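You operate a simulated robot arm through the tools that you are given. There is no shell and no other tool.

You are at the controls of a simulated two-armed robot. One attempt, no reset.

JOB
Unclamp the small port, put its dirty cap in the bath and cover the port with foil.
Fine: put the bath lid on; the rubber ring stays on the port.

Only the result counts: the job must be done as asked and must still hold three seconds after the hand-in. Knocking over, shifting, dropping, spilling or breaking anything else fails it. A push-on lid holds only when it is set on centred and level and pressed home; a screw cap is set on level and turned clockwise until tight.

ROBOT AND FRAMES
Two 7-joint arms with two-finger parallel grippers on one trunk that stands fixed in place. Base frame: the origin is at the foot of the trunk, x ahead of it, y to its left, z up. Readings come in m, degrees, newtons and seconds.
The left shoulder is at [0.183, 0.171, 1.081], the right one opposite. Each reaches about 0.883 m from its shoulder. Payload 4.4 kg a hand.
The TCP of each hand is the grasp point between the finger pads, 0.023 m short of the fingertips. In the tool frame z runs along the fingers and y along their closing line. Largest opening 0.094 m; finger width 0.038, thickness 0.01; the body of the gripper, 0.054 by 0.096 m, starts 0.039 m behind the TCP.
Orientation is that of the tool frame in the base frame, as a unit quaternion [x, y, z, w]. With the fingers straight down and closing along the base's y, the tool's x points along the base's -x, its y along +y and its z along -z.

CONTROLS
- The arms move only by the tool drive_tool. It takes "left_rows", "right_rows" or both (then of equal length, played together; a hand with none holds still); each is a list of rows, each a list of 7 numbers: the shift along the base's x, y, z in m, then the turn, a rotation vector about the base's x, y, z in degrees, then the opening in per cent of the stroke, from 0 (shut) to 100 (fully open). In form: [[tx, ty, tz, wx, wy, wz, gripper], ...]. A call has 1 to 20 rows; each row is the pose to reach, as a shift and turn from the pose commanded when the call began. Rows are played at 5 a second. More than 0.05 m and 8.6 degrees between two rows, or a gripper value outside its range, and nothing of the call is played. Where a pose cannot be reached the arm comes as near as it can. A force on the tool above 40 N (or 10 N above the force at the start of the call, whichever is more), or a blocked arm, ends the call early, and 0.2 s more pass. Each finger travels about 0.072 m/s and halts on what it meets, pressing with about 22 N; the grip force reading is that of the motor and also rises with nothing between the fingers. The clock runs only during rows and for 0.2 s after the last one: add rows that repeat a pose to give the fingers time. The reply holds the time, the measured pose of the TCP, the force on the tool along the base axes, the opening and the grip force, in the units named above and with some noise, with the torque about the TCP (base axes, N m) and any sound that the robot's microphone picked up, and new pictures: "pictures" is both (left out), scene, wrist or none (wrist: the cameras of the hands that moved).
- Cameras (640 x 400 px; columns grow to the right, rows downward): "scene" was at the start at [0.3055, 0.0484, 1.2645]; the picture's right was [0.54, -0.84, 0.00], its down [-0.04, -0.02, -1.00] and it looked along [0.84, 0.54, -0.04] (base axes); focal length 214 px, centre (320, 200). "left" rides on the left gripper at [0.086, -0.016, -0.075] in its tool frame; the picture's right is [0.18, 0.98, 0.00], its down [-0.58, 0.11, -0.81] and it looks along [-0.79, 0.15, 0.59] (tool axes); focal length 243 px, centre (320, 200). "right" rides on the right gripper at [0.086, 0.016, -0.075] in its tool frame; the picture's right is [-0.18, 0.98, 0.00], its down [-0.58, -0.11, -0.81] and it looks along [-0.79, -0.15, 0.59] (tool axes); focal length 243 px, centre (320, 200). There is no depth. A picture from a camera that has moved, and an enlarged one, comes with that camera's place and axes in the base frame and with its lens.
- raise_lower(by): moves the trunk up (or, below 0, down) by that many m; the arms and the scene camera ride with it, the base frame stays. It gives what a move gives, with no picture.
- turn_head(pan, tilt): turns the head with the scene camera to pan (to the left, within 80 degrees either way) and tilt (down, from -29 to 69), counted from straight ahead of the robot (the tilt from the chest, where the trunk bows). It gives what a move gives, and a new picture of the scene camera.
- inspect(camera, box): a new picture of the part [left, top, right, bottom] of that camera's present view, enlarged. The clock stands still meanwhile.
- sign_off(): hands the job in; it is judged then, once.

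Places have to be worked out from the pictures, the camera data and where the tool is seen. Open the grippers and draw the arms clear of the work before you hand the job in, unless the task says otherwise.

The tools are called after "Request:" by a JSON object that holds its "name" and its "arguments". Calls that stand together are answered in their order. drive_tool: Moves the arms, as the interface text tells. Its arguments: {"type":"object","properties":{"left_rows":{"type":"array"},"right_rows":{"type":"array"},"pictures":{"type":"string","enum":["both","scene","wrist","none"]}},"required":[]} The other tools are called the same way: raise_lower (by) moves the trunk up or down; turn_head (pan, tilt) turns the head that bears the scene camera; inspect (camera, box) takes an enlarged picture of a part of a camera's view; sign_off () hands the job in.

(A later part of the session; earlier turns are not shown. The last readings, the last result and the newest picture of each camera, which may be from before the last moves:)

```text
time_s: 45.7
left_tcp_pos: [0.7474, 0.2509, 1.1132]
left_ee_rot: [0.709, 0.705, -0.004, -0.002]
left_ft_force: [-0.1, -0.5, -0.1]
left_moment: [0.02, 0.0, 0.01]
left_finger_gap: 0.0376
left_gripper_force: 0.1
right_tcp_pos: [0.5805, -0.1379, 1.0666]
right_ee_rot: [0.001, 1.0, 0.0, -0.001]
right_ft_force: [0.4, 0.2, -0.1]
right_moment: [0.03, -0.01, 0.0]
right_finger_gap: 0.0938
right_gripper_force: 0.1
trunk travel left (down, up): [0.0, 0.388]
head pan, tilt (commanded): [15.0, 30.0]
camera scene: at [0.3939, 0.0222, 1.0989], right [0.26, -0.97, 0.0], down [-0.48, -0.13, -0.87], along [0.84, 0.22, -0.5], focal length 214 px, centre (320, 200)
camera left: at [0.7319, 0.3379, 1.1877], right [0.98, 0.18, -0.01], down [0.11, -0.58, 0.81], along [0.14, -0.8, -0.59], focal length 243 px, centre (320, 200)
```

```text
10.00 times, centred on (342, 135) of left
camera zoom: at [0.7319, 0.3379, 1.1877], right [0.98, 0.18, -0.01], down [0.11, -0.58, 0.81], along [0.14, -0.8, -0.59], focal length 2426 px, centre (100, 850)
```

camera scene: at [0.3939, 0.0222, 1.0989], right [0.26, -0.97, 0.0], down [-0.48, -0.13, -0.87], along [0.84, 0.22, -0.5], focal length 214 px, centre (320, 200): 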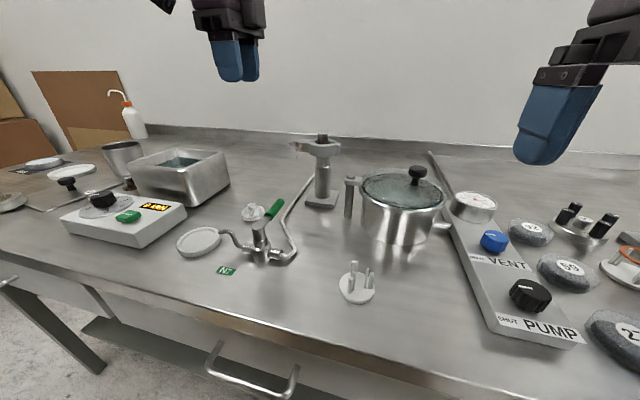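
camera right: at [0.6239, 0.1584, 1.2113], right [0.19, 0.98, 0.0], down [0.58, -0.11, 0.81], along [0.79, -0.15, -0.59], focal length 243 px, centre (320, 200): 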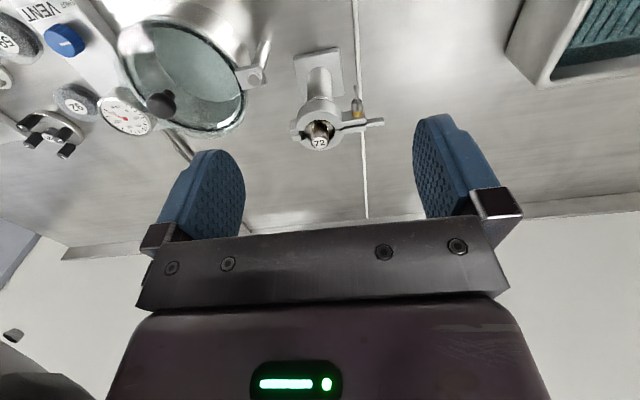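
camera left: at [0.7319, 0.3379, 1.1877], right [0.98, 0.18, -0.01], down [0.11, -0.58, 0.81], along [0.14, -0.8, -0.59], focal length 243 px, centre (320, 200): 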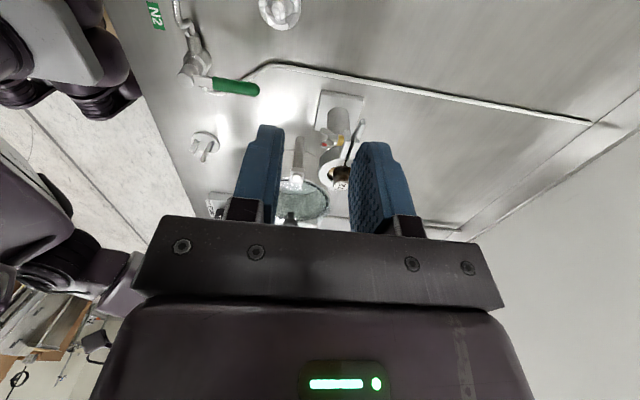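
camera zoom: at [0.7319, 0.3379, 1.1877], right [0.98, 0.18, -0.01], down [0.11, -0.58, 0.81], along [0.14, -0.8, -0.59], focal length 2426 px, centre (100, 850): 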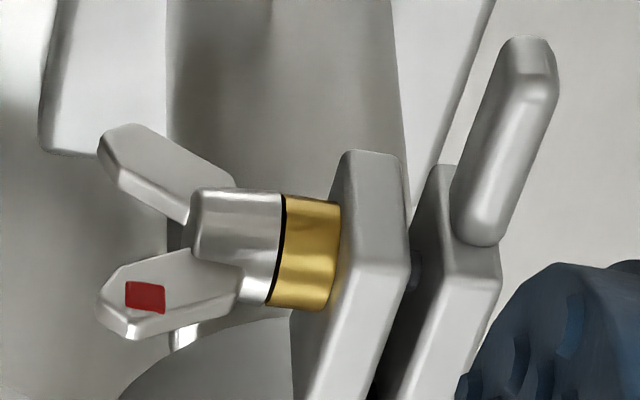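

The tab clearly belongs to the far half (tab centre ≈ (0.801, 0.190, 0.978), ~5 mm thick in x), and the slit between the ears is visible. I lower the yawed gripper around the tab.

Request:
{"name": "drive_tool", "arguments": {"left_rows": [[0.015, -0.01, -0.02, 0, 0, 0, 40], [0.03, -0.025, -0.04, 0, 0, 0, 40], [0.045, -0.04, -0.055, 0, 0, 0, 40], [0.0535, -0.051, -0.07, 0, 0, 0, 40], [0.0535, -0.051, -0.085, 0, 0, 0, 40]], "pictures": "both"}}

Request:
{"name": "inspect", "arguments": {"camera": "left", "box": [240, 80, 400, 200]}}

```text
time_s: 46.9
left_tcp_pos: [0.801, 0.2176, 1.0388]
left_ee_rot: [0.708, 0.706, -0.005, 0.0]
left_ft_force: [-0.7, 0.9, -0.9]
left_moment: [-0.03, -0.01, 0.0]
left_finger_gap: 0.0373
left_gripper_force: 0.0
left hand out of reach, approached as far as the arm can: row 3, 4, 5
right_tcp_pos: [0.5798, -0.1388, 1.0647]
right_ee_rot: [0.001, 1.0, 0.0, 0.0]
right_ft_force: [0.0, -0.6, -0.1]
right_moment: [-0.01, 0.04, 0.0]
right_finger_gap: 0.0939
right_gripper_force: 0.0
trunk travel left (down, up): [0.0, 0.388]
head pan, tilt (commanded): [15.0, 30.0]
camera scene: at [0.3938, 0.0223, 1.099], right [0.26, -0.97, 0.0], down [-0.48, -0.13, -0.87], along [0.84, 0.22, -0.5], focal length 214 px, centre (320, 200)
camera left: at [0.7842, 0.3043, 1.1127], right [0.98, 0.18, -0.01], down [0.11, -0.58, 0.81], along [0.14, -0.8, -0.59], focal length 243 px, centre (320, 200)
```

scene: 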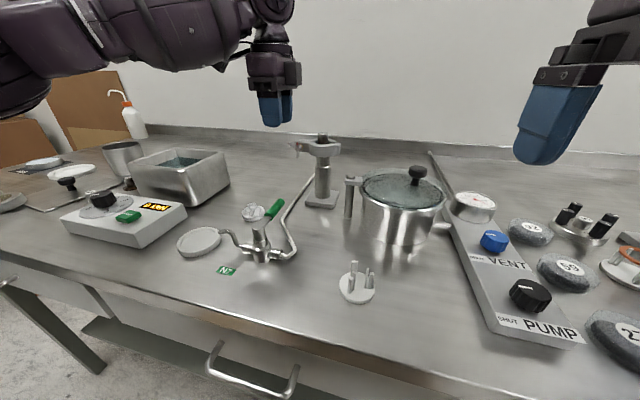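
left: 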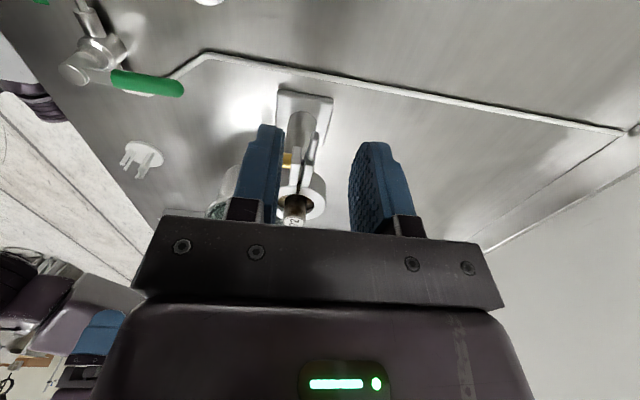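

```text
3.33 times, centred on (320, 140) of left
camera zoom: at [0.7842, 0.3043, 1.1127], right [0.98, 0.18, -0.01], down [0.11, -0.58, 0.81], along [0.14, -0.8, -0.59], focal length 809 px, centre (320, 400)
```

zoom: 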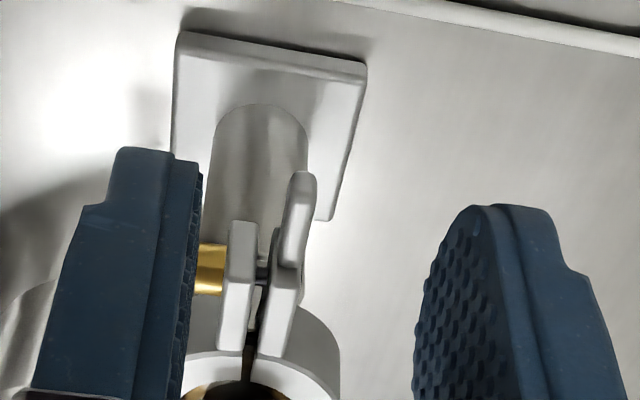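

Fingers-down at x≈0.80 stays out of reach, so work at the port needs the hand pitched forward. I retreat, un-yaw and pitch the hand 40° forward with closed fingers, to test-push the tab gently away (+x).

Request:
{"name": "drive_tool", "arguments": {"left_rows": [[-0.01, 0.005, 0.01, -2.6, -2.6, 7.2, 40], [-0.02, 0.01, 0.02, -5.2, -5.2, 14.3, 40], [-0.03, 0.012, 0.03, -7.8, -7.8, 21.5, 40], [-0.04, 0.015, 0.04, -10.4, -10.4, 28.7, 30], [-0.05, 0.015, 0.04, -13, -13, 35.8, 20], [-0.06, 0.015, 0.04, -15.7, -15.7, 43, 10], [-0.07, 0.015, 0.04, -18.3, -18.3, 50.2, 0], [-0.08, 0.015, 0.04, -20.9, -20.9, 57.3, 0], [-0.08, 0.015, 0.04, -23.5, -23.5, 64.5, 0], [-0.08, 0.015, 0.04, -26.1, -26.1, 71.7, 0], [-0.08, 0.015, 0.04, -28.7, -28.7, 78.8, 0], [-0.08, 0.015, 0.04, -31.3, -31.3, 86, 0]], "pictures": "none"}}

```text
time_s: 49.5
left_tcp_pos: [0.72, 0.2325, 1.0785]
left_ee_rot: [0.003, 0.938, -0.004, 0.346]
left_ft_force: [-0.3, 0.3, 0.0]
left_moment: [0.0, 0.02, -0.01]
left_finger_gap: 0.0
left_gripper_force: 21.2
right_tcp_pos: [0.5794, -0.1385, 1.0656]
right_ee_rot: [0.002, 1.0, 0.0, 0.001]
right_ft_force: [0.0, -0.9, 0.2]
right_moment: [-0.01, -0.01, 0.01]
right_finger_gap: 0.0941
right_gripper_force: 0.1
trunk travel left (down, up): [0.0, 0.388]
head pan, tilt (commanded): [15.0, 30.0]
```

The closed, pitched fingers are ready at (0.72, 0.2325, 1.079). I bring them in front of the tab and push +x in 5 mm steps, letting the force limit protect.

Request:
{"name": "drive_tool", "arguments": {"left_rows": [[0.005, -0.017, -0.03, 0, 0, 0, 0], [0.012, -0.0335, -0.06, 0, 0, 0, 0], [0.025, -0.0335, -0.08, 0, 0, 0, 0], [0.038, -0.0335, -0.09, 0, 0, 0, 0], [0.047, -0.0335, -0.093, 0, 0, 0, 0], [0.052, -0.0335, -0.093, 0, 0, 0, 0], [0.057, -0.0335, -0.093, 0, 0, 0, 0], [0.062, -0.0335, -0.093, 0, 0, 0, 0]], "pictures": "none"}}

Request:
{"name": "inspect", "arguments": {"camera": "scene", "box": [270, 115, 366, 175]}}

Request:
{"name": "inspect", "arguments": {"camera": "left", "box": [180, 60, 372, 200]}}

```text
time_s: 51.3
left_tcp_pos: [0.7831, 0.198, 0.9859]
left_ee_rot: [0.003, 0.939, -0.003, 0.344]
left_ft_force: [0.2, 0.8, -1.0]
left_moment: [-0.01, 0.0, 0.02]
left_finger_gap: 0.0001
left_gripper_force: 21.5
right_tcp_pos: [0.5788, -0.14, 1.0651]
right_ee_rot: [0.001, 1.0, -0.001, 0.0]
right_ft_force: [-0.4, -0.1, 0.7]
right_moment: [0.0, -0.01, 0.02]
right_finger_gap: 0.094
right_gripper_force: 0.0
trunk travel left (down, up): [0.0, 0.388]
head pan, tilt (commanded): [15.0, 30.0]
```

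```text
6.67 times, centred on (318, 145) of scene
camera zoom: at [0.3938, 0.0222, 1.0989], right [0.26, -0.97, 0.0], down [-0.48, -0.13, -0.87], along [0.84, 0.22, -0.5], focal length 1430 px, centre (333, 567)
```

zoom: 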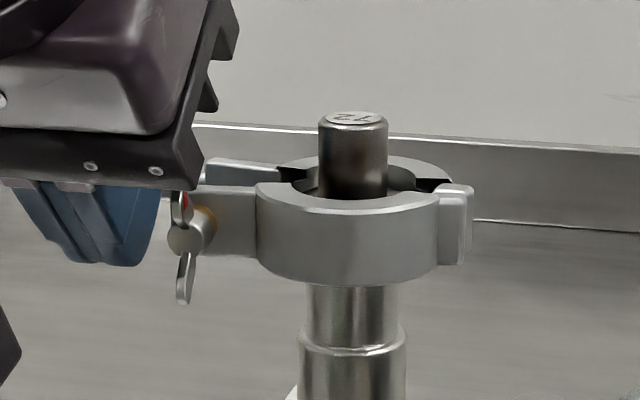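

```text
2.86 times, centred on (276, 130) of left
camera zoom: at [0.6671, 0.1831, 0.987], right [-0.13, 0.98, -0.12], down [-0.08, 0.11, 0.99], along [0.99, 0.14, 0.06], focal length 693 px, centre (446, 400)
```

zoom: 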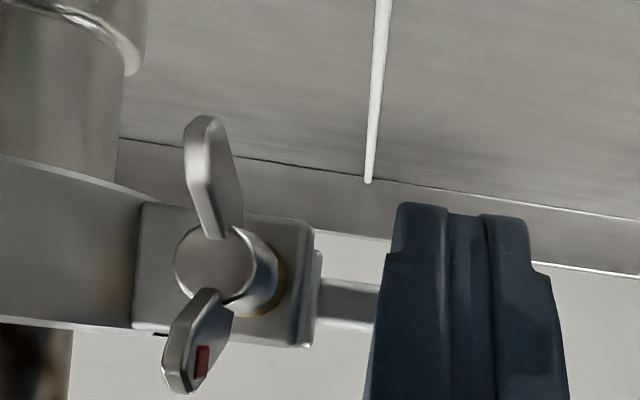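

The far half swung open with hardly any force — the clamp is released. Next I retreat the left hand and bring the right hand, pitched 40° with closed fingers, in front of the hinge lug (≈(0.79, 0.093, 0.978)) to rotate the loose clamp so that its tab faces the robot.

Request:
{"name": "drive_tool", "arguments": {"left_rows": [[-0.015, 0.005, 0.0, 0, 0, 0, 0], [-0.03, 0.015, 0.01, 0, 0, 0, 0], [-0.05, 0.035, 0.03, 0, 0, 0, 0], [-0.07, 0.055, 0.05, 0, 0, 0, 0], [-0.09, 0.075, 0.07, 0, 0, 0, 0], [-0.1, 0.09, 0.09, 0, 0, 0, 0], [-0.1, 0.1, 0.1, 0, 0, 0, 0], [-0.1, 0.1, 0.1, 0, 0, 0, 0]], "right_rows": [[0.0175, 0.028, 0.02, 0, -5, 0, 80], [0.035, 0.056, 0.03, 0, -10, 0, 60], [0.0525, 0.084, 0.03, 0, -15, 0, 40], [0.07, 0.1125, 0.02, 0, -20, 0, 20], [0.0875, 0.14, 0.01, 0, -25, 0, 0], [0.105, 0.169, -0.005, 0, -30, 0, 0], [0.1225, 0.197, -0.02, 0, -35, 0, 0], [0.14, 0.225, -0.035, 0, -40, 0, 0]], "pictures": "both"}}

Request:
{"name": "inspect", "arguments": {"camera": "right", "box": [240, 20, 400, 140]}}

Request:
{"name": "inspect", "arguments": {"camera": "scene", "box": [270, 115, 366, 175]}}

```text
time_s: 53.1
left_tcp_pos: [0.6814, 0.2993, 1.0852]
left_ee_rot: [0.004, 0.939, -0.004, 0.344]
left_ft_force: [-0.2, 0.4, 1.1]
left_moment: [0.01, -0.01, -0.01]
left_finger_gap: 0.0
left_gripper_force: 21.9
right_tcp_pos: [0.7207, 0.0885, 1.0314]
right_ee_rot: [0.001, 0.94, -0.001, 0.342]
right_ft_force: [0.7, -0.2, -0.7]
right_moment: [-0.02, 0.02, -0.02]
right_finger_gap: 0.0
right_gripper_force: 22.5
trunk travel left (down, up): [0.0, 0.388]
head pan, tilt (commanded): [15.0, 30.0]
camera scene: at [0.3941, 0.0222, 1.0988], right [0.26, -0.97, 0.0], down [-0.48, -0.13, -0.87], along [0.84, 0.22, -0.5], focal length 214 px, centre (320, 200)
camera right: at [0.6059, 0.1052, 1.0337], right [0.14, 0.98, 0.12], down [-0.07, -0.11, 0.99], along [0.99, -0.15, 0.06], focal length 243 px, centre (320, 200)
camera left: at [0.567, 0.2842, 1.0865], right [-0.13, 0.98, -0.12], down [-0.07, 0.11, 0.99], along [0.99, 0.14, 0.06], focal length 243 px, centre (320, 200)
```

scene: 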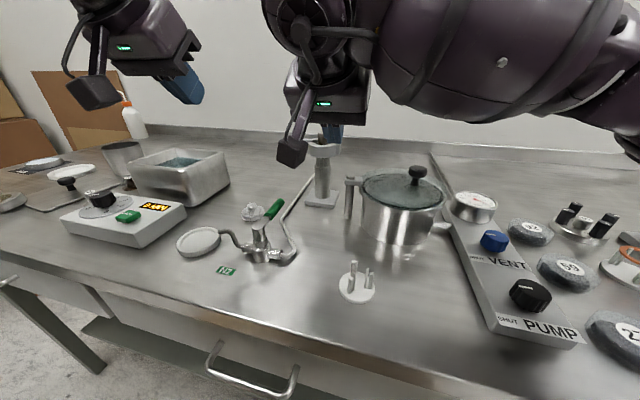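
right: 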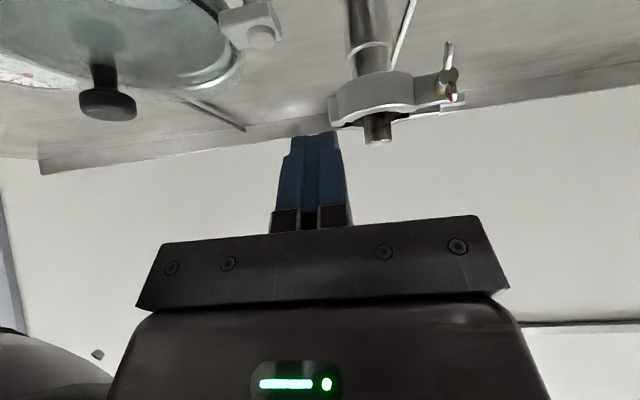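
left: 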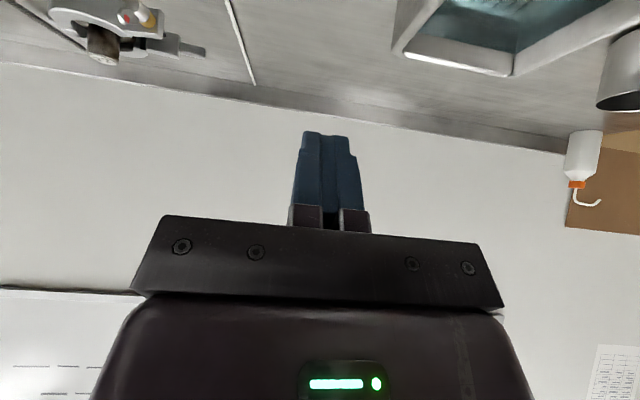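

```text
3.33 times, centred on (320, 80) of right
camera zoom: at [0.6059, 0.1052, 1.0337], right [0.14, 0.98, 0.12], down [-0.07, -0.11, 0.99], along [0.99, -0.15, 0.06], focal length 809 px, centre (320, 600)
```

zoom: 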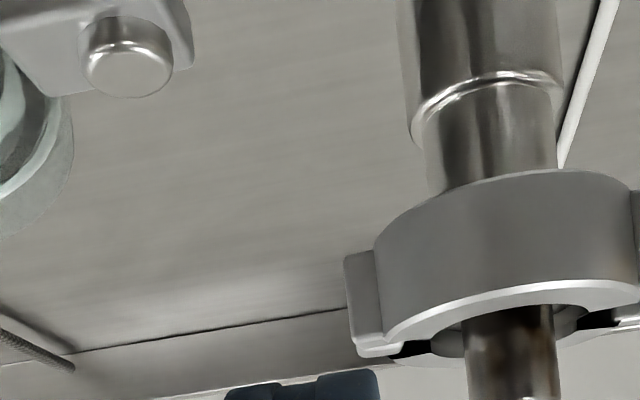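

```text
6.67 times, centred on (318, 145) of scene
camera zoom: at [0.3941, 0.0222, 1.0988], right [0.26, -0.97, 0.0], down [-0.48, -0.13, -0.87], along [0.84, 0.22, -0.5], focal length 1430 px, centre (333, 567)
```

zoom: 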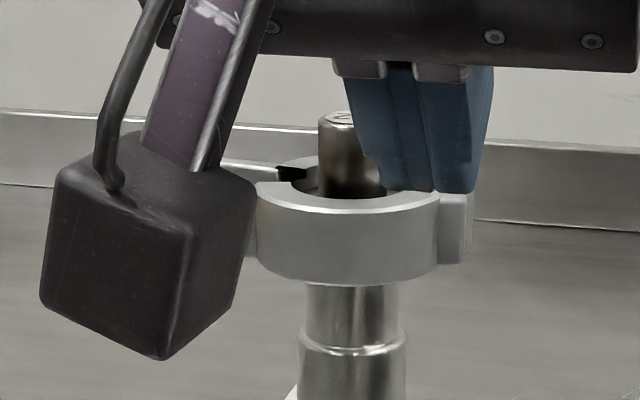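

The hinge lug protrudes to y≈0.091 at x≈0.787. I lower the right fingertips in front of it and push +x, curving slightly to +y, so that the loose clamp rotates counter-clockwise about the port.

Request:
{"name": "drive_tool", "arguments": {"right_rows": [[0.02, -0.001, -0.03, 0, 0, 0, 0], [0.028, -0.001, -0.047, 0, 0, 0, 0], [0.037, -0.001, -0.047, 0, 0, 0, 0], [0.042, -0.001, -0.047, 0, 0, 0, 0], [0.047, -0.001, -0.047, 0, 0, 0, 0], [0.053, 0, -0.047, 0, 0, 0, 0], [0.061, 0.003, -0.047, 0, 0, 0, 0]], "pictures": "none"}}

Request:
{"name": "inspect", "arguments": {"camera": "right", "box": [280, 60, 440, 160]}}

Request:
{"name": "inspect", "arguments": {"camera": "left", "box": [0, 0, 240, 100]}}

```text
time_s: 54.7
left_tcp_pos: [0.6795, 0.2979, 1.0875]
left_ee_rot: [0.004, 0.938, -0.003, 0.346]
left_ft_force: [0.2, 0.2, -1.0]
left_moment: [0.03, -0.01, -0.03]
left_finger_gap: 0.0
left_gripper_force: 22.1
right_tcp_pos: [0.7785, 0.0877, 0.987]
right_ee_rot: [0.001, 0.939, 0.001, 0.343]
right_ft_force: [-14.2, -9.6, 6.2]
right_moment: [0.09, -0.04, 0.12]
right_finger_gap: 0.0
right_gripper_force: 22.0
trunk travel left (down, up): [0.0, 0.388]
head pan, tilt (commanded): [15.0, 30.0]
```

```text
4.00 times, centred on (360, 110) of right
camera zoom: at [0.6648, 0.1061, 0.9892], right [0.14, 0.98, 0.12], down [-0.07, -0.11, 0.99], along [0.99, -0.15, 0.06], focal length 970 px, centre (160, 560)
```

zoom: 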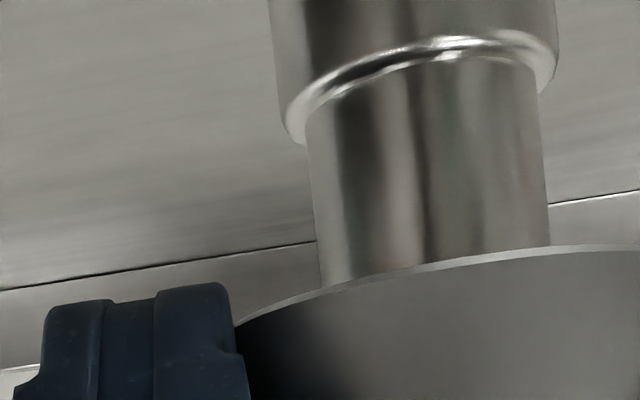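

```text
2.67 times, centred on (120, 50) of left
camera zoom: at [0.5652, 0.2832, 1.0882], right [-0.13, 0.98, -0.12], down [-0.08, 0.11, 0.99], along [0.99, 0.14, 0.06], focal length 647 px, centre (853, 600)
```

zoom: 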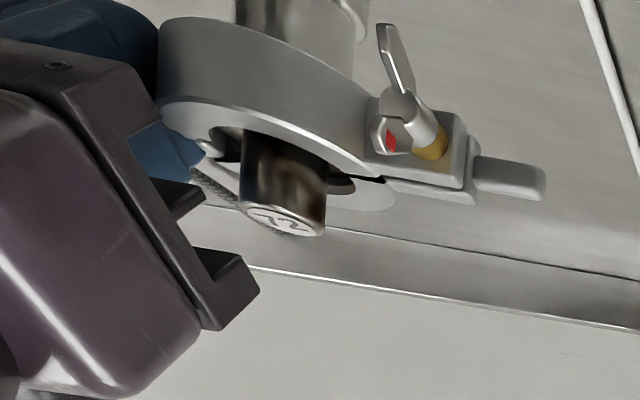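

The clamp is turning: the nut has swung toward the robot and the contact force is ~17 N. I continue along the arc.

Request:
{"name": "drive_tool", "arguments": {"right_rows": [[0.004, 0.002, 0, 0, 0, 0, 0], [0.008, 0.004, 0, 0, 0, 0, 0], [0.012, 0.007, 0, 0, 0, 0, 0], [0.015, 0.01, 0, 0, 0, 0, 0], [0.018, 0.013, 0, 0, 0, 0, 0]], "pictures": "none"}}

Request:
{"name": "inspect", "arguments": {"camera": "left", "box": [0, 0, 240, 100]}}

Request:
{"name": "inspect", "arguments": {"camera": "scene", "box": [250, 110, 378, 190]}}

```text
time_s: 55.2
left_tcp_pos: [0.6803, 0.297, 1.0879]
left_ee_rot: [0.003, 0.938, -0.002, 0.346]
left_ft_force: [-0.5, 0.4, 0.1]
left_moment: [0.05, -0.03, 0.02]
left_finger_gap: 0.0
left_gripper_force: 21.9
right_tcp_pos: [0.7796, 0.0878, 0.9878]
right_ee_rot: [-0.001, 0.939, 0.0, 0.343]
right_ft_force: [-20.2, -16.8, 8.0]
right_moment: [0.12, -0.04, 0.25]
right_finger_gap: 0.0002
right_gripper_force: 22.0
trunk travel left (down, up): [0.0, 0.388]
head pan, tilt (commanded): [15.0, 30.0]
stopped in row 2 (right hand): the force on the tool passed its limit at 45 N (the readings are from after the stop); the commanded pose is now the measured one
```

```text
2.67 times, centred on (120, 50) of left
camera zoom: at [0.5642, 0.2822, 1.0889], right [-0.13, 0.98, -0.12], down [-0.08, 0.11, 0.99], along [0.99, 0.14, 0.06], focal length 647 px, centre (853, 600)
```

zoom: 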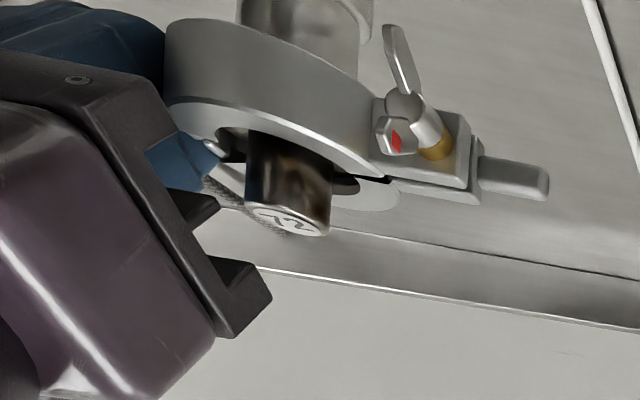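

```text
5.00 times, centred on (314, 150) of scene
camera zoom: at [0.3911, 0.0203, 1.1002], right [0.26, -0.97, 0.0], down [-0.48, -0.13, -0.87], along [0.84, 0.22, -0.5], focal length 1072 px, centre (350, 450)
```

zoom: 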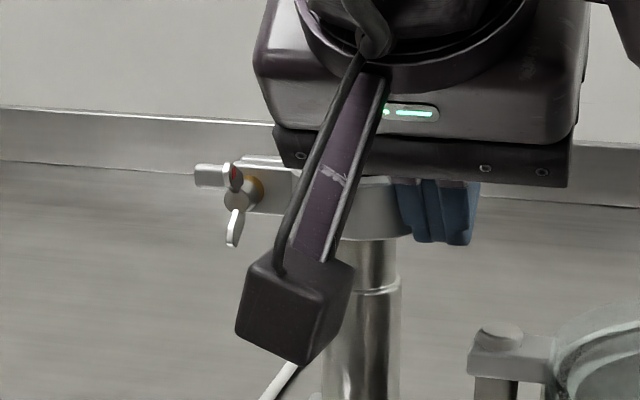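

The images show the clamp back closed and not rotated; 45 N at the lug only jammed it, so that is the wrong approach. Since the near half did slide freely toward me when the far half opened, I instead retreat the right hand and bring the left fork back onto the nut (pitch 35°), to pull the near half straight toward −x.

Request:
{"name": "drive_tool", "arguments": {"right_rows": [[-0.015, -0.003, 0, 0, 0, 0, 0], [-0.04, -0.01, 0.01, 0, 0, 0, 0], [-0.07, -0.03, 0.03, 0, 0, 0, 0], [-0.095, -0.06, 0.05, 0, 0, 0, 0], [-0.11, -0.1, 0.06, 0, 0, 0, 0], [-0.12, -0.14, 0.07, 0, 0, 0, 0], [-0.12, -0.18, 0.07, 0, 0, 0, 0], [-0.12, -0.2, 0.07, 0, 0, 0, 0], [-0.12, -0.2, 0.07, 0, 0, 0, 0]], "left_rows": [[0, 0, 0, 0, 0, 0, 10], [0, 0, 0, 0, 0, 0, 20], [0, 0, 0, 0, 0, 0, 20], [0.01, -0.03, 0, 0, -3, 0, 20], [0.015, -0.06, -0.01, 0, -6, 0, 20], [0.02, -0.09, -0.03, 0, -9, 0, 20], [0.03, -0.11, -0.05, 0, -12, 0, 20], [0.04, -0.1284, -0.07, 0, -15, 0, 20], [0.046, -0.1284, -0.0859, 0, -15, 0, 20]], "pictures": "scene"}}

Request:
{"name": "inspect", "arguments": {"camera": "left", "box": [216, 60, 408, 180]}}

Request:
{"name": "inspect", "arguments": {"camera": "scene", "box": [270, 115, 366, 175]}}

```text
time_s: 57.2
left_tcp_pos: [0.728, 0.1697, 0.9992]
left_ee_rot: [0.004, 0.886, -0.003, 0.464]
left_ft_force: [0.5, -0.7, -0.8]
left_moment: [0.0, 0.0, 0.0]
left_finger_gap: 0.019
left_gripper_force: 0.0
right_tcp_pos: [0.664, -0.1102, 1.0544]
right_ee_rot: [-0.001, 0.94, 0.0, 0.341]
right_ft_force: [-0.7, -0.3, -0.4]
right_moment: [-0.02, 0.0, 0.01]
right_finger_gap: 0.0
right_gripper_force: 22.0
trunk travel left (down, up): [0.0, 0.388]
head pan, tilt (commanded): [15.0, 30.0]
camera scene: at [0.394, 0.0218, 1.0988], right [0.26, -0.97, 0.0], down [-0.48, -0.13, -0.87], along [0.84, 0.22, -0.5], focal length 214 px, centre (320, 200)
```

scene: 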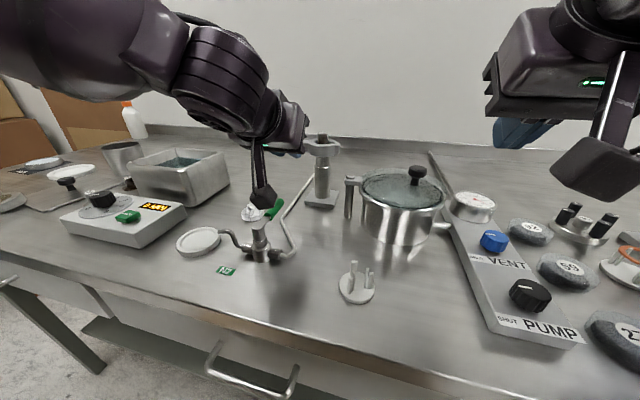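

```text
3.33 times, centred on (312, 120) of left
camera zoom: at [0.616, 0.1547, 0.9707], right [-0.09, 0.98, -0.15], down [-0.33, 0.11, 0.94], along [0.94, 0.14, 0.31], focal length 809 px, centre (347, 467)
```

zoom: 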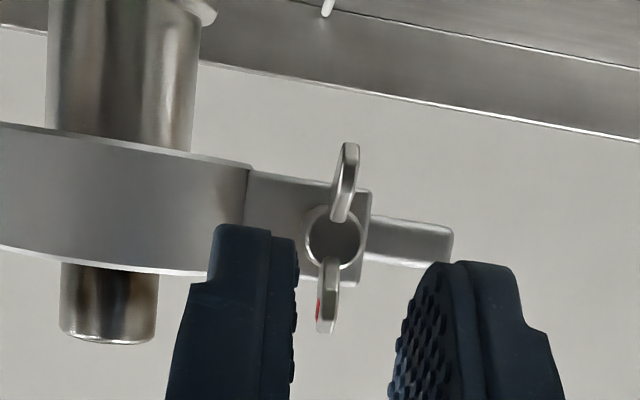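

```text
6.67 times, centred on (318, 145) of scene
camera zoom: at [0.394, 0.0218, 1.0988], right [0.26, -0.97, 0.0], down [-0.48, -0.13, -0.87], along [0.84, 0.22, -0.5], focal length 1430 px, centre (333, 567)
```

zoom: 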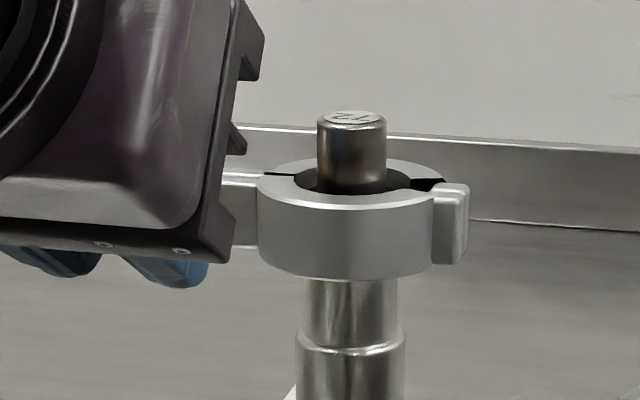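

The clamp is closed again and the nut sits centred before the fork. I advance, grip the hub firmly and pull back 12 mm along −x as a first test.

Request:
{"name": "drive_tool", "arguments": {"left_rows": [[0.01, -0.0005, -0.006, 0, 0, 0, 20], [0.02, -0.001, -0.012, 0, 0, 0, 20], [0.026, -0.001, -0.016, 0, 0, 0, 20], [0.026, -0.001, -0.016, 0, 0, 0, 0], [0.026, -0.001, -0.016, 0, 0, 0, 0], [0.022, -0.001, -0.016, 0, 0, 0, 0], [0.018, -0.001, -0.016, 0, 0, 0, 0], [0.014, -0.001, -0.016, 0, 0, 0, 0]], "pictures": "none"}}

Request:
{"name": "inspect", "arguments": {"camera": "scene", "box": [270, 115, 366, 175]}}

Request:
{"name": "inspect", "arguments": {"camera": "left", "box": [180, 80, 404, 200]}}

```text
time_s: 59.1
left_tcp_pos: [0.743, 0.1649, 0.9837]
left_ee_rot: [0.009, 0.885, -0.007, 0.465]
left_ft_force: [12.5, -18.7, -6.6]
left_moment: [-0.16, 0.25, -0.1]
left_finger_gap: 0.0111
left_gripper_force: 45.0
right_tcp_pos: [0.665, -0.1106, 1.0542]
right_ee_rot: [0.0, 0.941, 0.001, 0.34]
right_ft_force: [0.2, -0.6, -0.4]
right_moment: [-0.01, 0.02, -0.01]
right_finger_gap: 0.0001
right_gripper_force: 21.9
trunk travel left (down, up): [0.0, 0.388]
head pan, tilt (commanded): [15.0, 30.0]
stopped in row 8 (left hand): the force on the tool passed its limit at 41 N (the readings are from after the stop); the commanded pose is now the measured one
```

```text
6.67 times, centred on (318, 145) of scene
camera zoom: at [0.3958, 0.0207, 1.098], right [0.26, -0.97, 0.0], down [-0.48, -0.13, -0.87], along [0.84, 0.22, -0.5], focal length 1430 px, centre (333, 567)
```

zoom: 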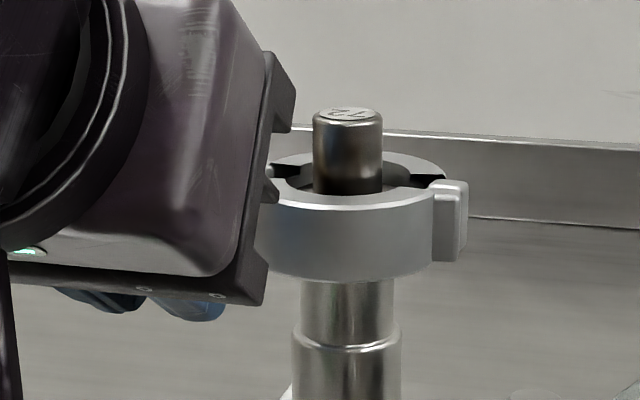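

```text
2.86 times, centred on (292, 140) of left
camera zoom: at [0.6317, 0.1515, 0.9553], right [-0.09, 0.98, -0.15], down [-0.33, 0.12, 0.94], along [0.94, 0.13, 0.31], focal length 693 px, centre (400, 371)
```

zoom: 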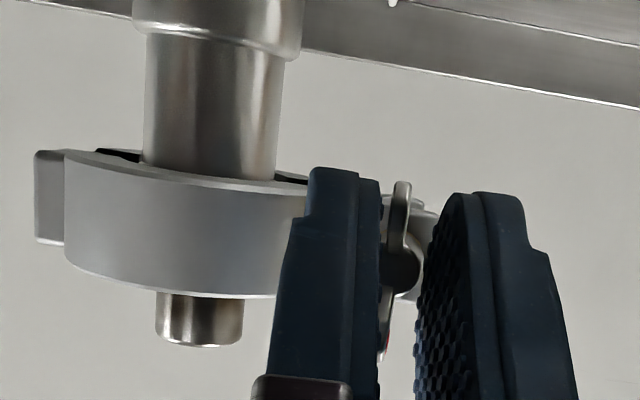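

The near half did come ~10 mm toward me but wants to swing about its hinge, which my fixed orientation resisted (41 N). The swing-and-pull toward −y suits the right arm better, so I release with the left hand, back off and look at the clamp's present state.

Request:
{"name": "drive_tool", "arguments": {"left_rows": [[0, 0, 0, 0, 0, 0, 22], [0, 0, 0, 0, 0, 0, 22], [-0.016, 0, 0.011, 0, 0, 0, 22], [-0.033, 0, 0.023, 0, 0, 0, 22], [-0.05, 0.01, 0.035, 0, 0, 0, 22], [-0.065, 0.04, 0.05, 0, 0, 0, 22], [-0.08, 0.075, 0.065, 0, 0, 0, 22], [-0.08, 0.11, 0.08, 0, 0, 0, 22], [-0.08, 0.14, 0.09, 0, 0, 0, 22]], "pictures": "scene"}}

Request:
{"name": "inspect", "arguments": {"camera": "scene", "box": [270, 115, 366, 175]}}

Request:
{"name": "inspect", "arguments": {"camera": "left", "box": [0, 0, 240, 150]}}

```text
time_s: 61.1
left_tcp_pos: [0.662, 0.3088, 1.0741]
left_ee_rot: [0.007, 0.886, -0.006, 0.464]
left_ft_force: [0.3, 0.1, 0.3]
left_moment: [-0.03, -0.02, 0.02]
left_finger_gap: 0.0208
left_gripper_force: 0.0
right_tcp_pos: [0.6639, -0.1101, 1.0547]
right_ee_rot: [-0.001, 0.94, 0.0, 0.341]
right_ft_force: [-0.4, 0.5, -0.3]
right_moment: [0.01, -0.03, 0.0]
right_finger_gap: 0.0001
right_gripper_force: 22.0
trunk travel left (down, up): [0.0, 0.388]
head pan, tilt (commanded): [15.0, 30.0]
camera scene: at [0.394, 0.0223, 1.0988], right [0.26, -0.97, 0.0], down [-0.48, -0.13, -0.87], along [0.84, 0.22, -0.5], focal length 214 px, centre (320, 200)
```

scene: 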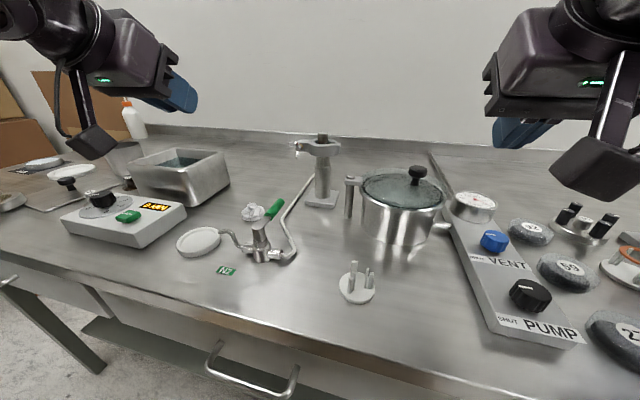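

```text
6.67 times, centred on (318, 145) of scene
camera zoom: at [0.394, 0.0223, 1.0988], right [0.26, -0.97, 0.0], down [-0.48, -0.13, -0.87], along [0.84, 0.22, -0.5], focal length 1430 px, centre (333, 567)
```

zoom: 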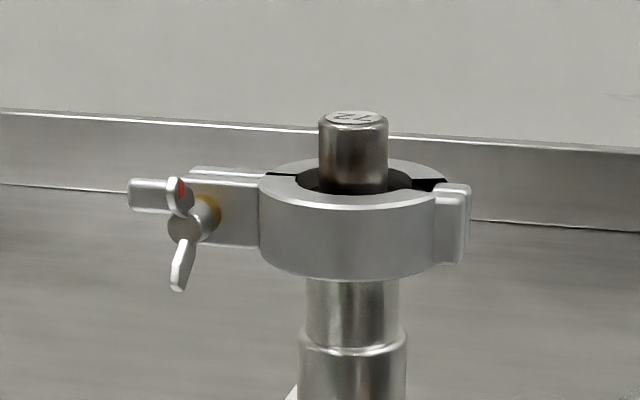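

```text
2.67 times, centred on (120, 75) of left
camera zoom: at [0.551, 0.2944, 1.0464], right [-0.09, 0.98, -0.15], down [-0.33, 0.12, 0.94], along [0.94, 0.13, 0.31], focal length 647 px, centre (853, 533)
```

zoom: 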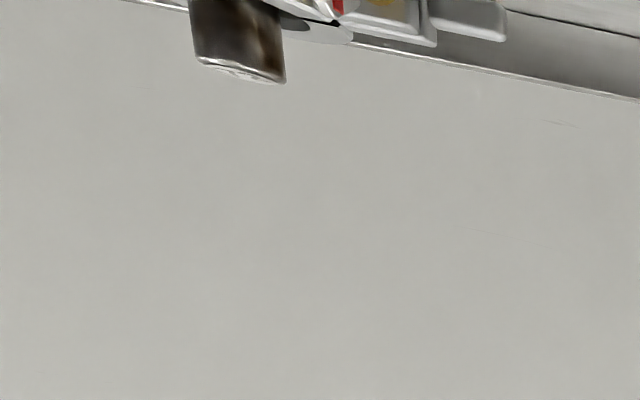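

The clamp looks closed again and the nut is back in place; my pull apparently mostly slipped on the hub. The far half opened easily under a tab push earlier, so I repeat that with the left hand pitched further forward (more reach) and push further, watching both halves.

Request:
{"name": "drive_tool", "arguments": {"left_rows": [[0.01, -0.02, 0, 0, 2, 0, 10], [0.02, -0.045, -0.005, 0, 3, 0, 0], [0.035, -0.07, -0.02, 0, 4, 0, 0], [0.05, -0.095, -0.04, 0, 5, 0, 0], [0.065, -0.111, -0.06, 0, 5, 0, 0], [0.085, -0.111, -0.08, 0, 5, 0, 0], [0.1, -0.111, -0.091, 0, 5, 0, 0]], "pictures": "none"}}

Request:
{"name": "inspect", "arguments": {"camera": "left", "box": [180, 60, 372, 200]}}

Request:
{"name": "inspect", "arguments": {"camera": "scene", "box": [270, 115, 366, 175]}}

```text
time_s: 62.8
left_tcp_pos: [0.7624, 0.1977, 0.9841]
left_ee_rot: [0.007, 0.905, -0.006, 0.425]
left_ft_force: [0.7, 0.9, 0.5]
left_moment: [-0.01, 0.0, 0.0]
left_finger_gap: 0.0002
left_gripper_force: 22.3
right_tcp_pos: [0.6637, -0.1099, 1.0559]
right_ee_rot: [0.0, 0.94, -0.001, 0.341]
right_ft_force: [-0.5, 0.7, -0.2]
right_moment: [-0.01, -0.02, -0.05]
right_finger_gap: 0.0
right_gripper_force: 21.6
trunk travel left (down, up): [0.0, 0.388]
head pan, tilt (commanded): [15.0, 30.0]
```

```text
2.86 times, centred on (276, 130) of left
camera zoom: at [0.6491, 0.182, 0.965], right [-0.1, 0.98, -0.15], down [-0.25, 0.12, 0.96], along [0.96, 0.14, 0.23], focal length 693 px, centre (446, 400)
```

zoom: 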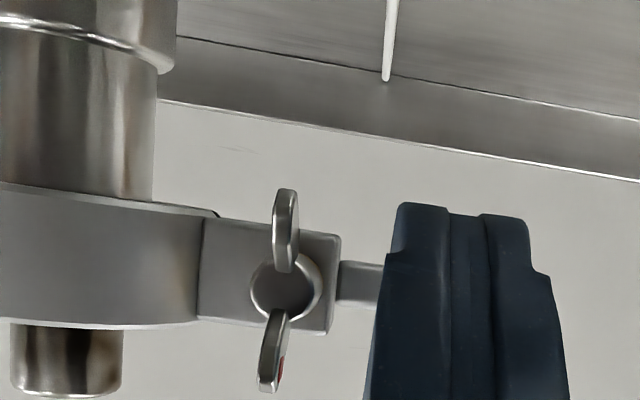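

```text
6.67 times, centred on (318, 145) of scene
camera zoom: at [0.394, 0.0222, 1.0989], right [0.26, -0.97, 0.0], down [-0.48, -0.13, -0.87], along [0.84, 0.22, -0.5], focal length 1430 px, centre (333, 567)
```

zoom: 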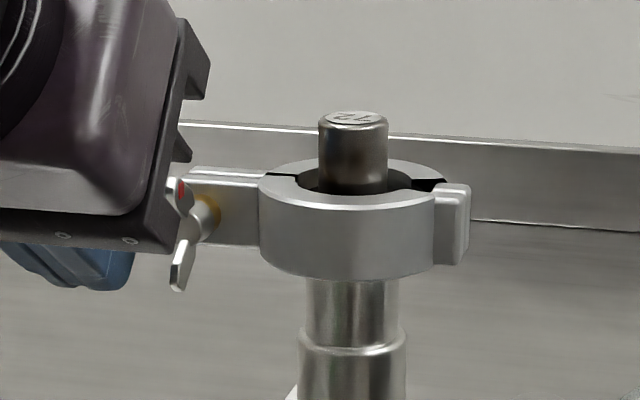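

The closed fingertips are just in front of the tab. I push +x in 4 mm steps, up to 36 mm.

Request:
{"name": "drive_tool", "arguments": {"left_rows": [[0.006, 0, 0, 0, 0, 0, 0], [0.012, 0, 0, 0, 0, 0, 0], [0.018, 0, 0, 0, 0, 0, 0], [0.022, 0, 0, 0, 0, 0, 0], [0.026, 0, 0, 0, 0, 0, 0], [0.03, 0, 0, 0, 0, 0, 0], [0.033, 0, 0, 0, 0, 0, 0], [0.036, 0, 0, 0, 0, 0, 0]], "pictures": "none"}}

Request:
{"name": "inspect", "arguments": {"camera": "scene", "box": [270, 115, 366, 175]}}

Request:
{"name": "inspect", "arguments": {"camera": "left", "box": [100, 60, 372, 200]}}

```text
time_s: 64.5
left_tcp_pos: [0.7909, 0.1953, 0.9861]
left_ee_rot: [0.007, 0.905, -0.007, 0.426]
left_ft_force: [-25.7, 9.2, 12.0]
left_moment: [-0.35, 0.19, -0.49]
left_finger_gap: 0.0
left_gripper_force: 21.8
right_tcp_pos: [0.6592, -0.1093, 1.0572]
right_ee_rot: [-0.001, 0.939, -0.002, 0.343]
right_ft_force: [0.5, 0.2, -0.4]
right_moment: [0.01, 0.0, 0.0]
right_finger_gap: 0.0001
right_gripper_force: 22.2
trunk travel left (down, up): [0.0, 0.388]
head pan, tilt (commanded): [15.0, 30.0]
stopped in row 8 (left hand): the force on the tool passed its limit at 45 N (the readings are from after the stop); the commanded pose is now the measured one
```

```text
6.67 times, centred on (318, 145) of scene
camera zoom: at [0.3905, 0.0229, 1.1006], right [0.26, -0.97, 0.0], down [-0.48, -0.13, -0.87], along [0.84, 0.22, -0.5], focal length 1430 px, centre (333, 567)
```

zoom: 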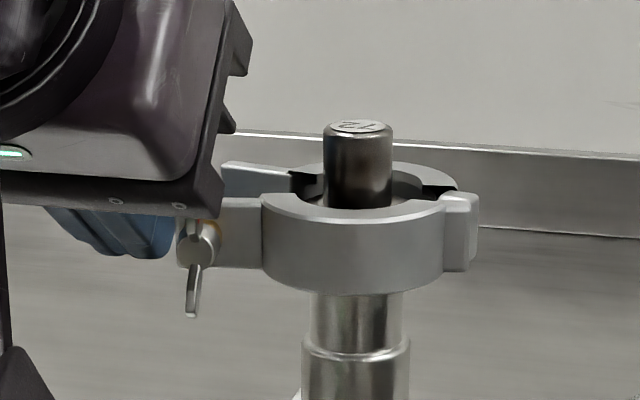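

```text
2.35 times, centred on (236, 130) of left
camera zoom: at [0.6772, 0.1818, 0.9678], right [-0.1, 0.98, -0.15], down [-0.25, 0.12, 0.96], along [0.96, 0.13, 0.23], focal length 571 px, centre (518, 365)
```

zoom: 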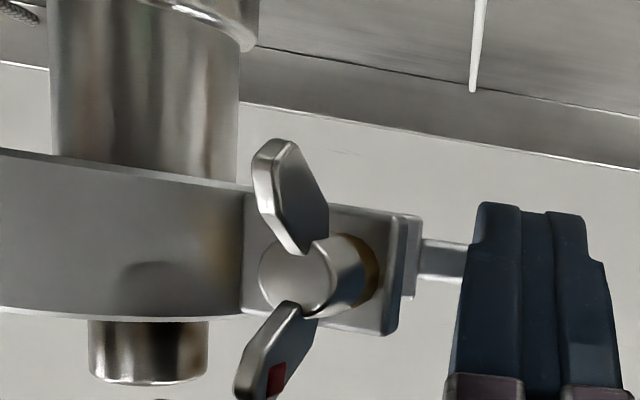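

The jaws opened symmetrically by a few degrees and then hit a firm stop at 45 N, so the nut probably still limits them and needs more turns. I go back to the fork grip on the nut with the left hand and try another counter-clockwise sweep to see whether it turns past 180°.

Request:
{"name": "drive_tool", "arguments": {"left_rows": [[-0.015, 0.003, 0.0, 0, 0, 0, 0], [-0.035, 0.01, 0.01, 0, -1, 0, 5], [-0.055, 0.01, 0.025, 0, -2, 0, 10], [-0.065, 0.0, 0.035, 0, -3, 0, 20], [-0.066, -0.015, 0.03, 0, -4, 0, 22], [-0.065, -0.0267, 0.022, 0, -5, 0, 22], [-0.0646, -0.0267, 0.016, 0, -5, 0, 22]], "pictures": "none"}}

Request:
{"name": "inspect", "arguments": {"camera": "left", "box": [216, 60, 408, 180]}}

Request:
{"name": "inspect", "arguments": {"camera": "scene", "box": [270, 115, 366, 175]}}

```text
time_s: 66.1
left_tcp_pos: [0.7296, 0.1696, 0.997]
left_ee_rot: [0.008, 0.887, -0.006, 0.461]
left_ft_force: [0.1, -0.1, 0.1]
left_moment: [-0.02, 0.01, -0.03]
left_finger_gap: 0.0209
left_gripper_force: 0.2
right_tcp_pos: [0.6645, -0.1101, 1.054]
right_ee_rot: [-0.001, 0.94, 0.0, 0.34]
right_ft_force: [-0.8, 0.3, -0.2]
right_moment: [-0.03, -0.01, 0.03]
right_finger_gap: 0.0
right_gripper_force: 22.1
trunk travel left (down, up): [0.0, 0.388]
head pan, tilt (commanded): [15.0, 30.0]
```

```text
3.33 times, centred on (312, 120) of left
camera zoom: at [0.6184, 0.1552, 0.9693], right [-0.09, 0.98, -0.15], down [-0.33, 0.12, 0.94], along [0.94, 0.13, 0.31], focal length 809 px, centre (347, 467)
```

zoom: 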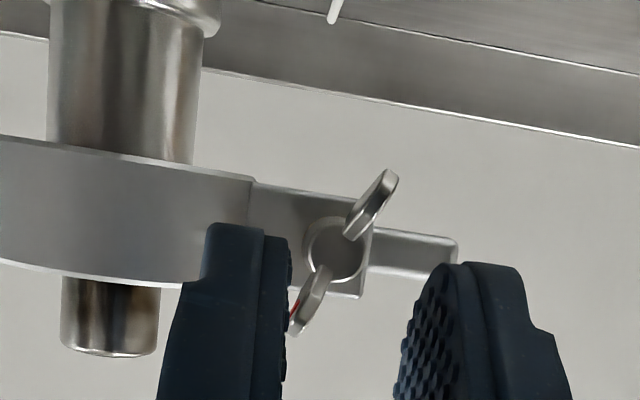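

```text
6.67 times, centred on (318, 145) of scene
camera zoom: at [0.3943, 0.0222, 1.0986], right [0.26, -0.97, 0.0], down [-0.48, -0.13, -0.87], along [0.84, 0.22, -0.5], focal length 1430 px, centre (333, 567)
```

zoom: 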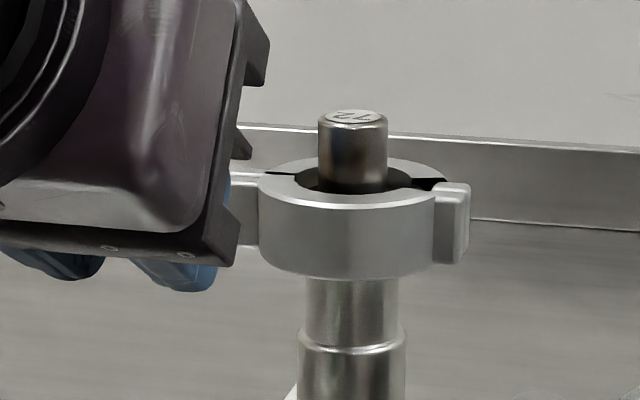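

The nut's wings are now tilted about +25° (it spins loosely) and the jaws sprang shut again. I roll the fork to +20°, grip the nut and sweep counter-clockwise to −52° to find out whether it passes the earlier stall point.

Request:
{"name": "drive_tool", "arguments": {"left_rows": [[0, -0.0035, -0.0004, 8, 0, 0, 22], [0, -0.0066, -0.0008, 16, 0, 0, 22], [0, -0.0066, -0.0008, 20, 0, 0, 22], [0.012, -0.0047, -0.0075, 20, 0, 0, 22], [0.0244, -0.0027, -0.0143, 20, 0, 0, 22], [0.0244, -0.0027, -0.0143, 20, 0, 0, 0], [0.0244, -0.0027, -0.0143, 20, 0, 0, 0], [0.0244, -0.002, -0.0141, 12, 0, 0, 0], [0.0244, -0.0013, -0.014, 4, 0, 0, 0], [0.0244, -0.0007, -0.014, -4, 0, 0, 0], [0.0244, 0, -0.0141, -12, 0, 0, 0], [0.0244, 0.0007, -0.0143, -20, 0, 0, 0], [0.0244, 0.0013, -0.0146, -28, 0, 0, 0], [0.0244, 0.0019, -0.015, -36, 0, 0, 0], [0.0244, 0.0025, -0.0154, -44, 0, 0, 0], [0.0244, 0.0029, -0.0159, -52, 0, 0, 0]], "pictures": "none"}}

Request:
{"name": "inspect", "arguments": {"camera": "left", "box": [216, 80, 408, 200]}}

Request:
{"name": "inspect", "arguments": {"camera": "scene", "box": [270, 115, 366, 175]}}

```text
time_s: 69.5
left_tcp_pos: [0.7558, 0.1724, 0.9819]
left_ee_rot: [-0.197, 0.794, -0.394, 0.419]
left_ft_force: [-0.8, 8.6, -5.2]
left_moment: [1.28, 0.13, 0.26]
left_finger_gap: 0.0281
left_gripper_force: 44.6
right_tcp_pos: [0.6643, -0.1097, 1.056]
right_ee_rot: [0.0, 0.94, -0.001, 0.34]
right_ft_force: [0.2, 0.2, -0.2]
right_moment: [-0.01, -0.01, -0.01]
right_finger_gap: 0.0001
right_gripper_force: 21.3
trunk travel left (down, up): [0.0, 0.388]
head pan, tilt (commanded): [15.0, 30.0]
```

```text
3.33 times, centred on (312, 140) of left
camera zoom: at [0.6429, 0.1417, 0.9759], right [-0.09, 0.48, -0.87], down [-0.33, 0.81, 0.48], along [0.94, 0.33, 0.09], focal length 809 px, centre (347, 400)
```

zoom: 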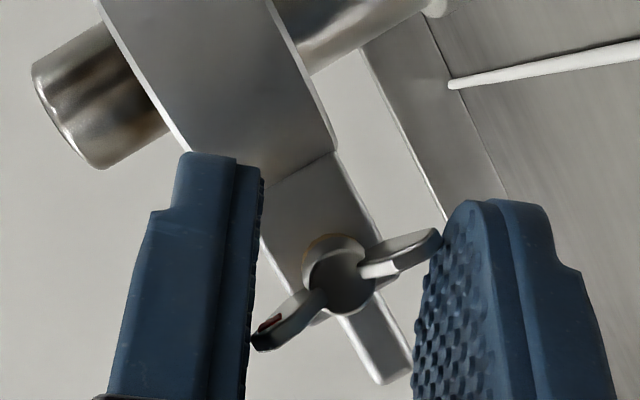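

```text
6.67 times, centred on (318, 145) of scene
camera zoom: at [0.3942, 0.0227, 1.0987], right [0.26, -0.97, 0.0], down [-0.48, -0.13, -0.87], along [0.84, 0.22, -0.5], focal length 1430 px, centre (333, 567)
```

zoom: 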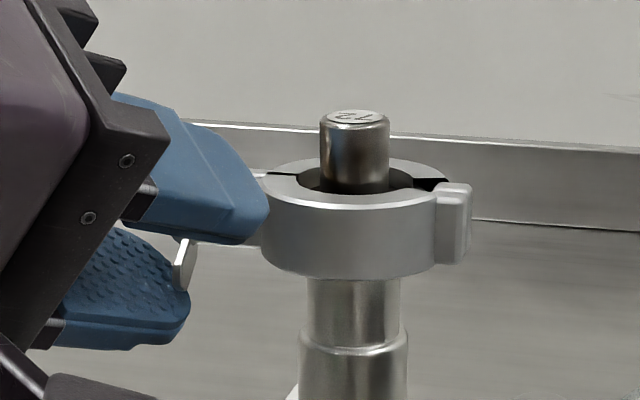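

The nut held against 1.3 N·m exactly with the red wing up: 180° is its hard stop, so it is fully loosened. The earlier jaw stall was probably my own gripper body blocking the near half's nut. I release, back off, and re-level the left hand with the gripper wide open to push the tab using only the −y finger, keeping the hand body clear of the near half.

Request:
{"name": "drive_tool", "arguments": {"left_rows": [[0, 0, 0, 0, 0, 0, 40], [0, 0, 0, 0, 0, 0, 40], [-0.014, 0.008, 0.006, 0, 0, 0, 40], [-0.028, 0.015, 0.012, 0, 0, 0, 40], [-0.045, 0.025, 0.02, 0, 0, 0, 40], [-0.05, 0.035, 0.03, 8, 0, 0, 40], [-0.055, 0.045, 0.04, 16, 0, 0, 55], [-0.06, 0.055, 0.05, 24, 0, 0, 70], [-0.065, 0.065, 0.055, 32, 0, 0, 85], [-0.065, 0.075, 0.06, 40, 0, 0, 100], [-0.065, 0.08, 0.06, 48, 0, 0, 100], [-0.065, 0.08, 0.06, 52, 0, 0, 100]], "pictures": "scene"}}

Request:
{"name": "inspect", "arguments": {"camera": "scene", "box": [270, 115, 366, 175]}}

```text
time_s: 72.1
left_tcp_pos: [0.6888, 0.2516, 1.0433]
left_ee_rot: [0.008, 0.887, -0.005, 0.462]
left_ft_force: [1.2, 0.4, -1.1]
left_moment: [-0.01, 0.0, 0.01]
left_finger_gap: 0.094
left_gripper_force: 0.0
right_tcp_pos: [0.6632, -0.109, 1.0555]
right_ee_rot: [-0.001, 0.94, -0.001, 0.341]
right_ft_force: [0.2, -0.3, -0.1]
right_moment: [-0.03, 0.0, 0.0]
right_finger_gap: 0.0
right_gripper_force: 22.2
trunk travel left (down, up): [0.0, 0.388]
head pan, tilt (commanded): [15.0, 30.0]
camera scene: at [0.3937, 0.0221, 1.099], right [0.26, -0.97, 0.0], down [-0.48, -0.13, -0.87], along [0.84, 0.22, -0.5], focal length 214 px, centre (320, 200)
```

scene: 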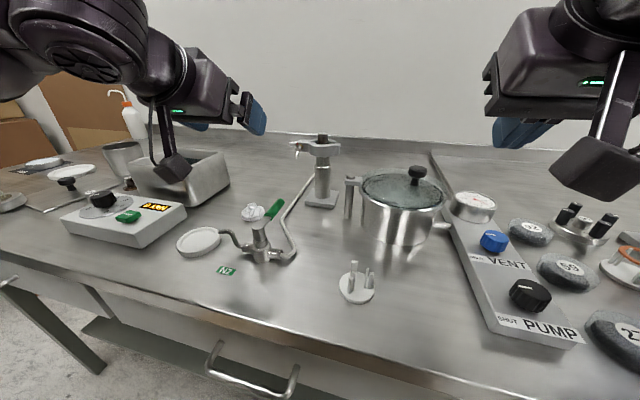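

```text
6.67 times, centred on (318, 145) of scene
camera zoom: at [0.3937, 0.0221, 1.099], right [0.26, -0.97, 0.0], down [-0.48, -0.13, -0.87], along [0.84, 0.22, -0.5], focal length 1430 px, centre (333, 567)
```

zoom: 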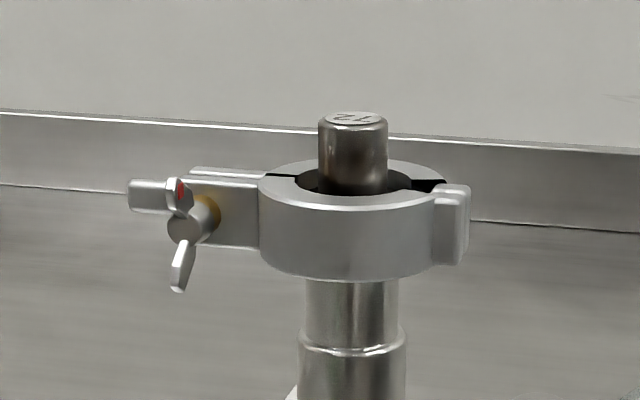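

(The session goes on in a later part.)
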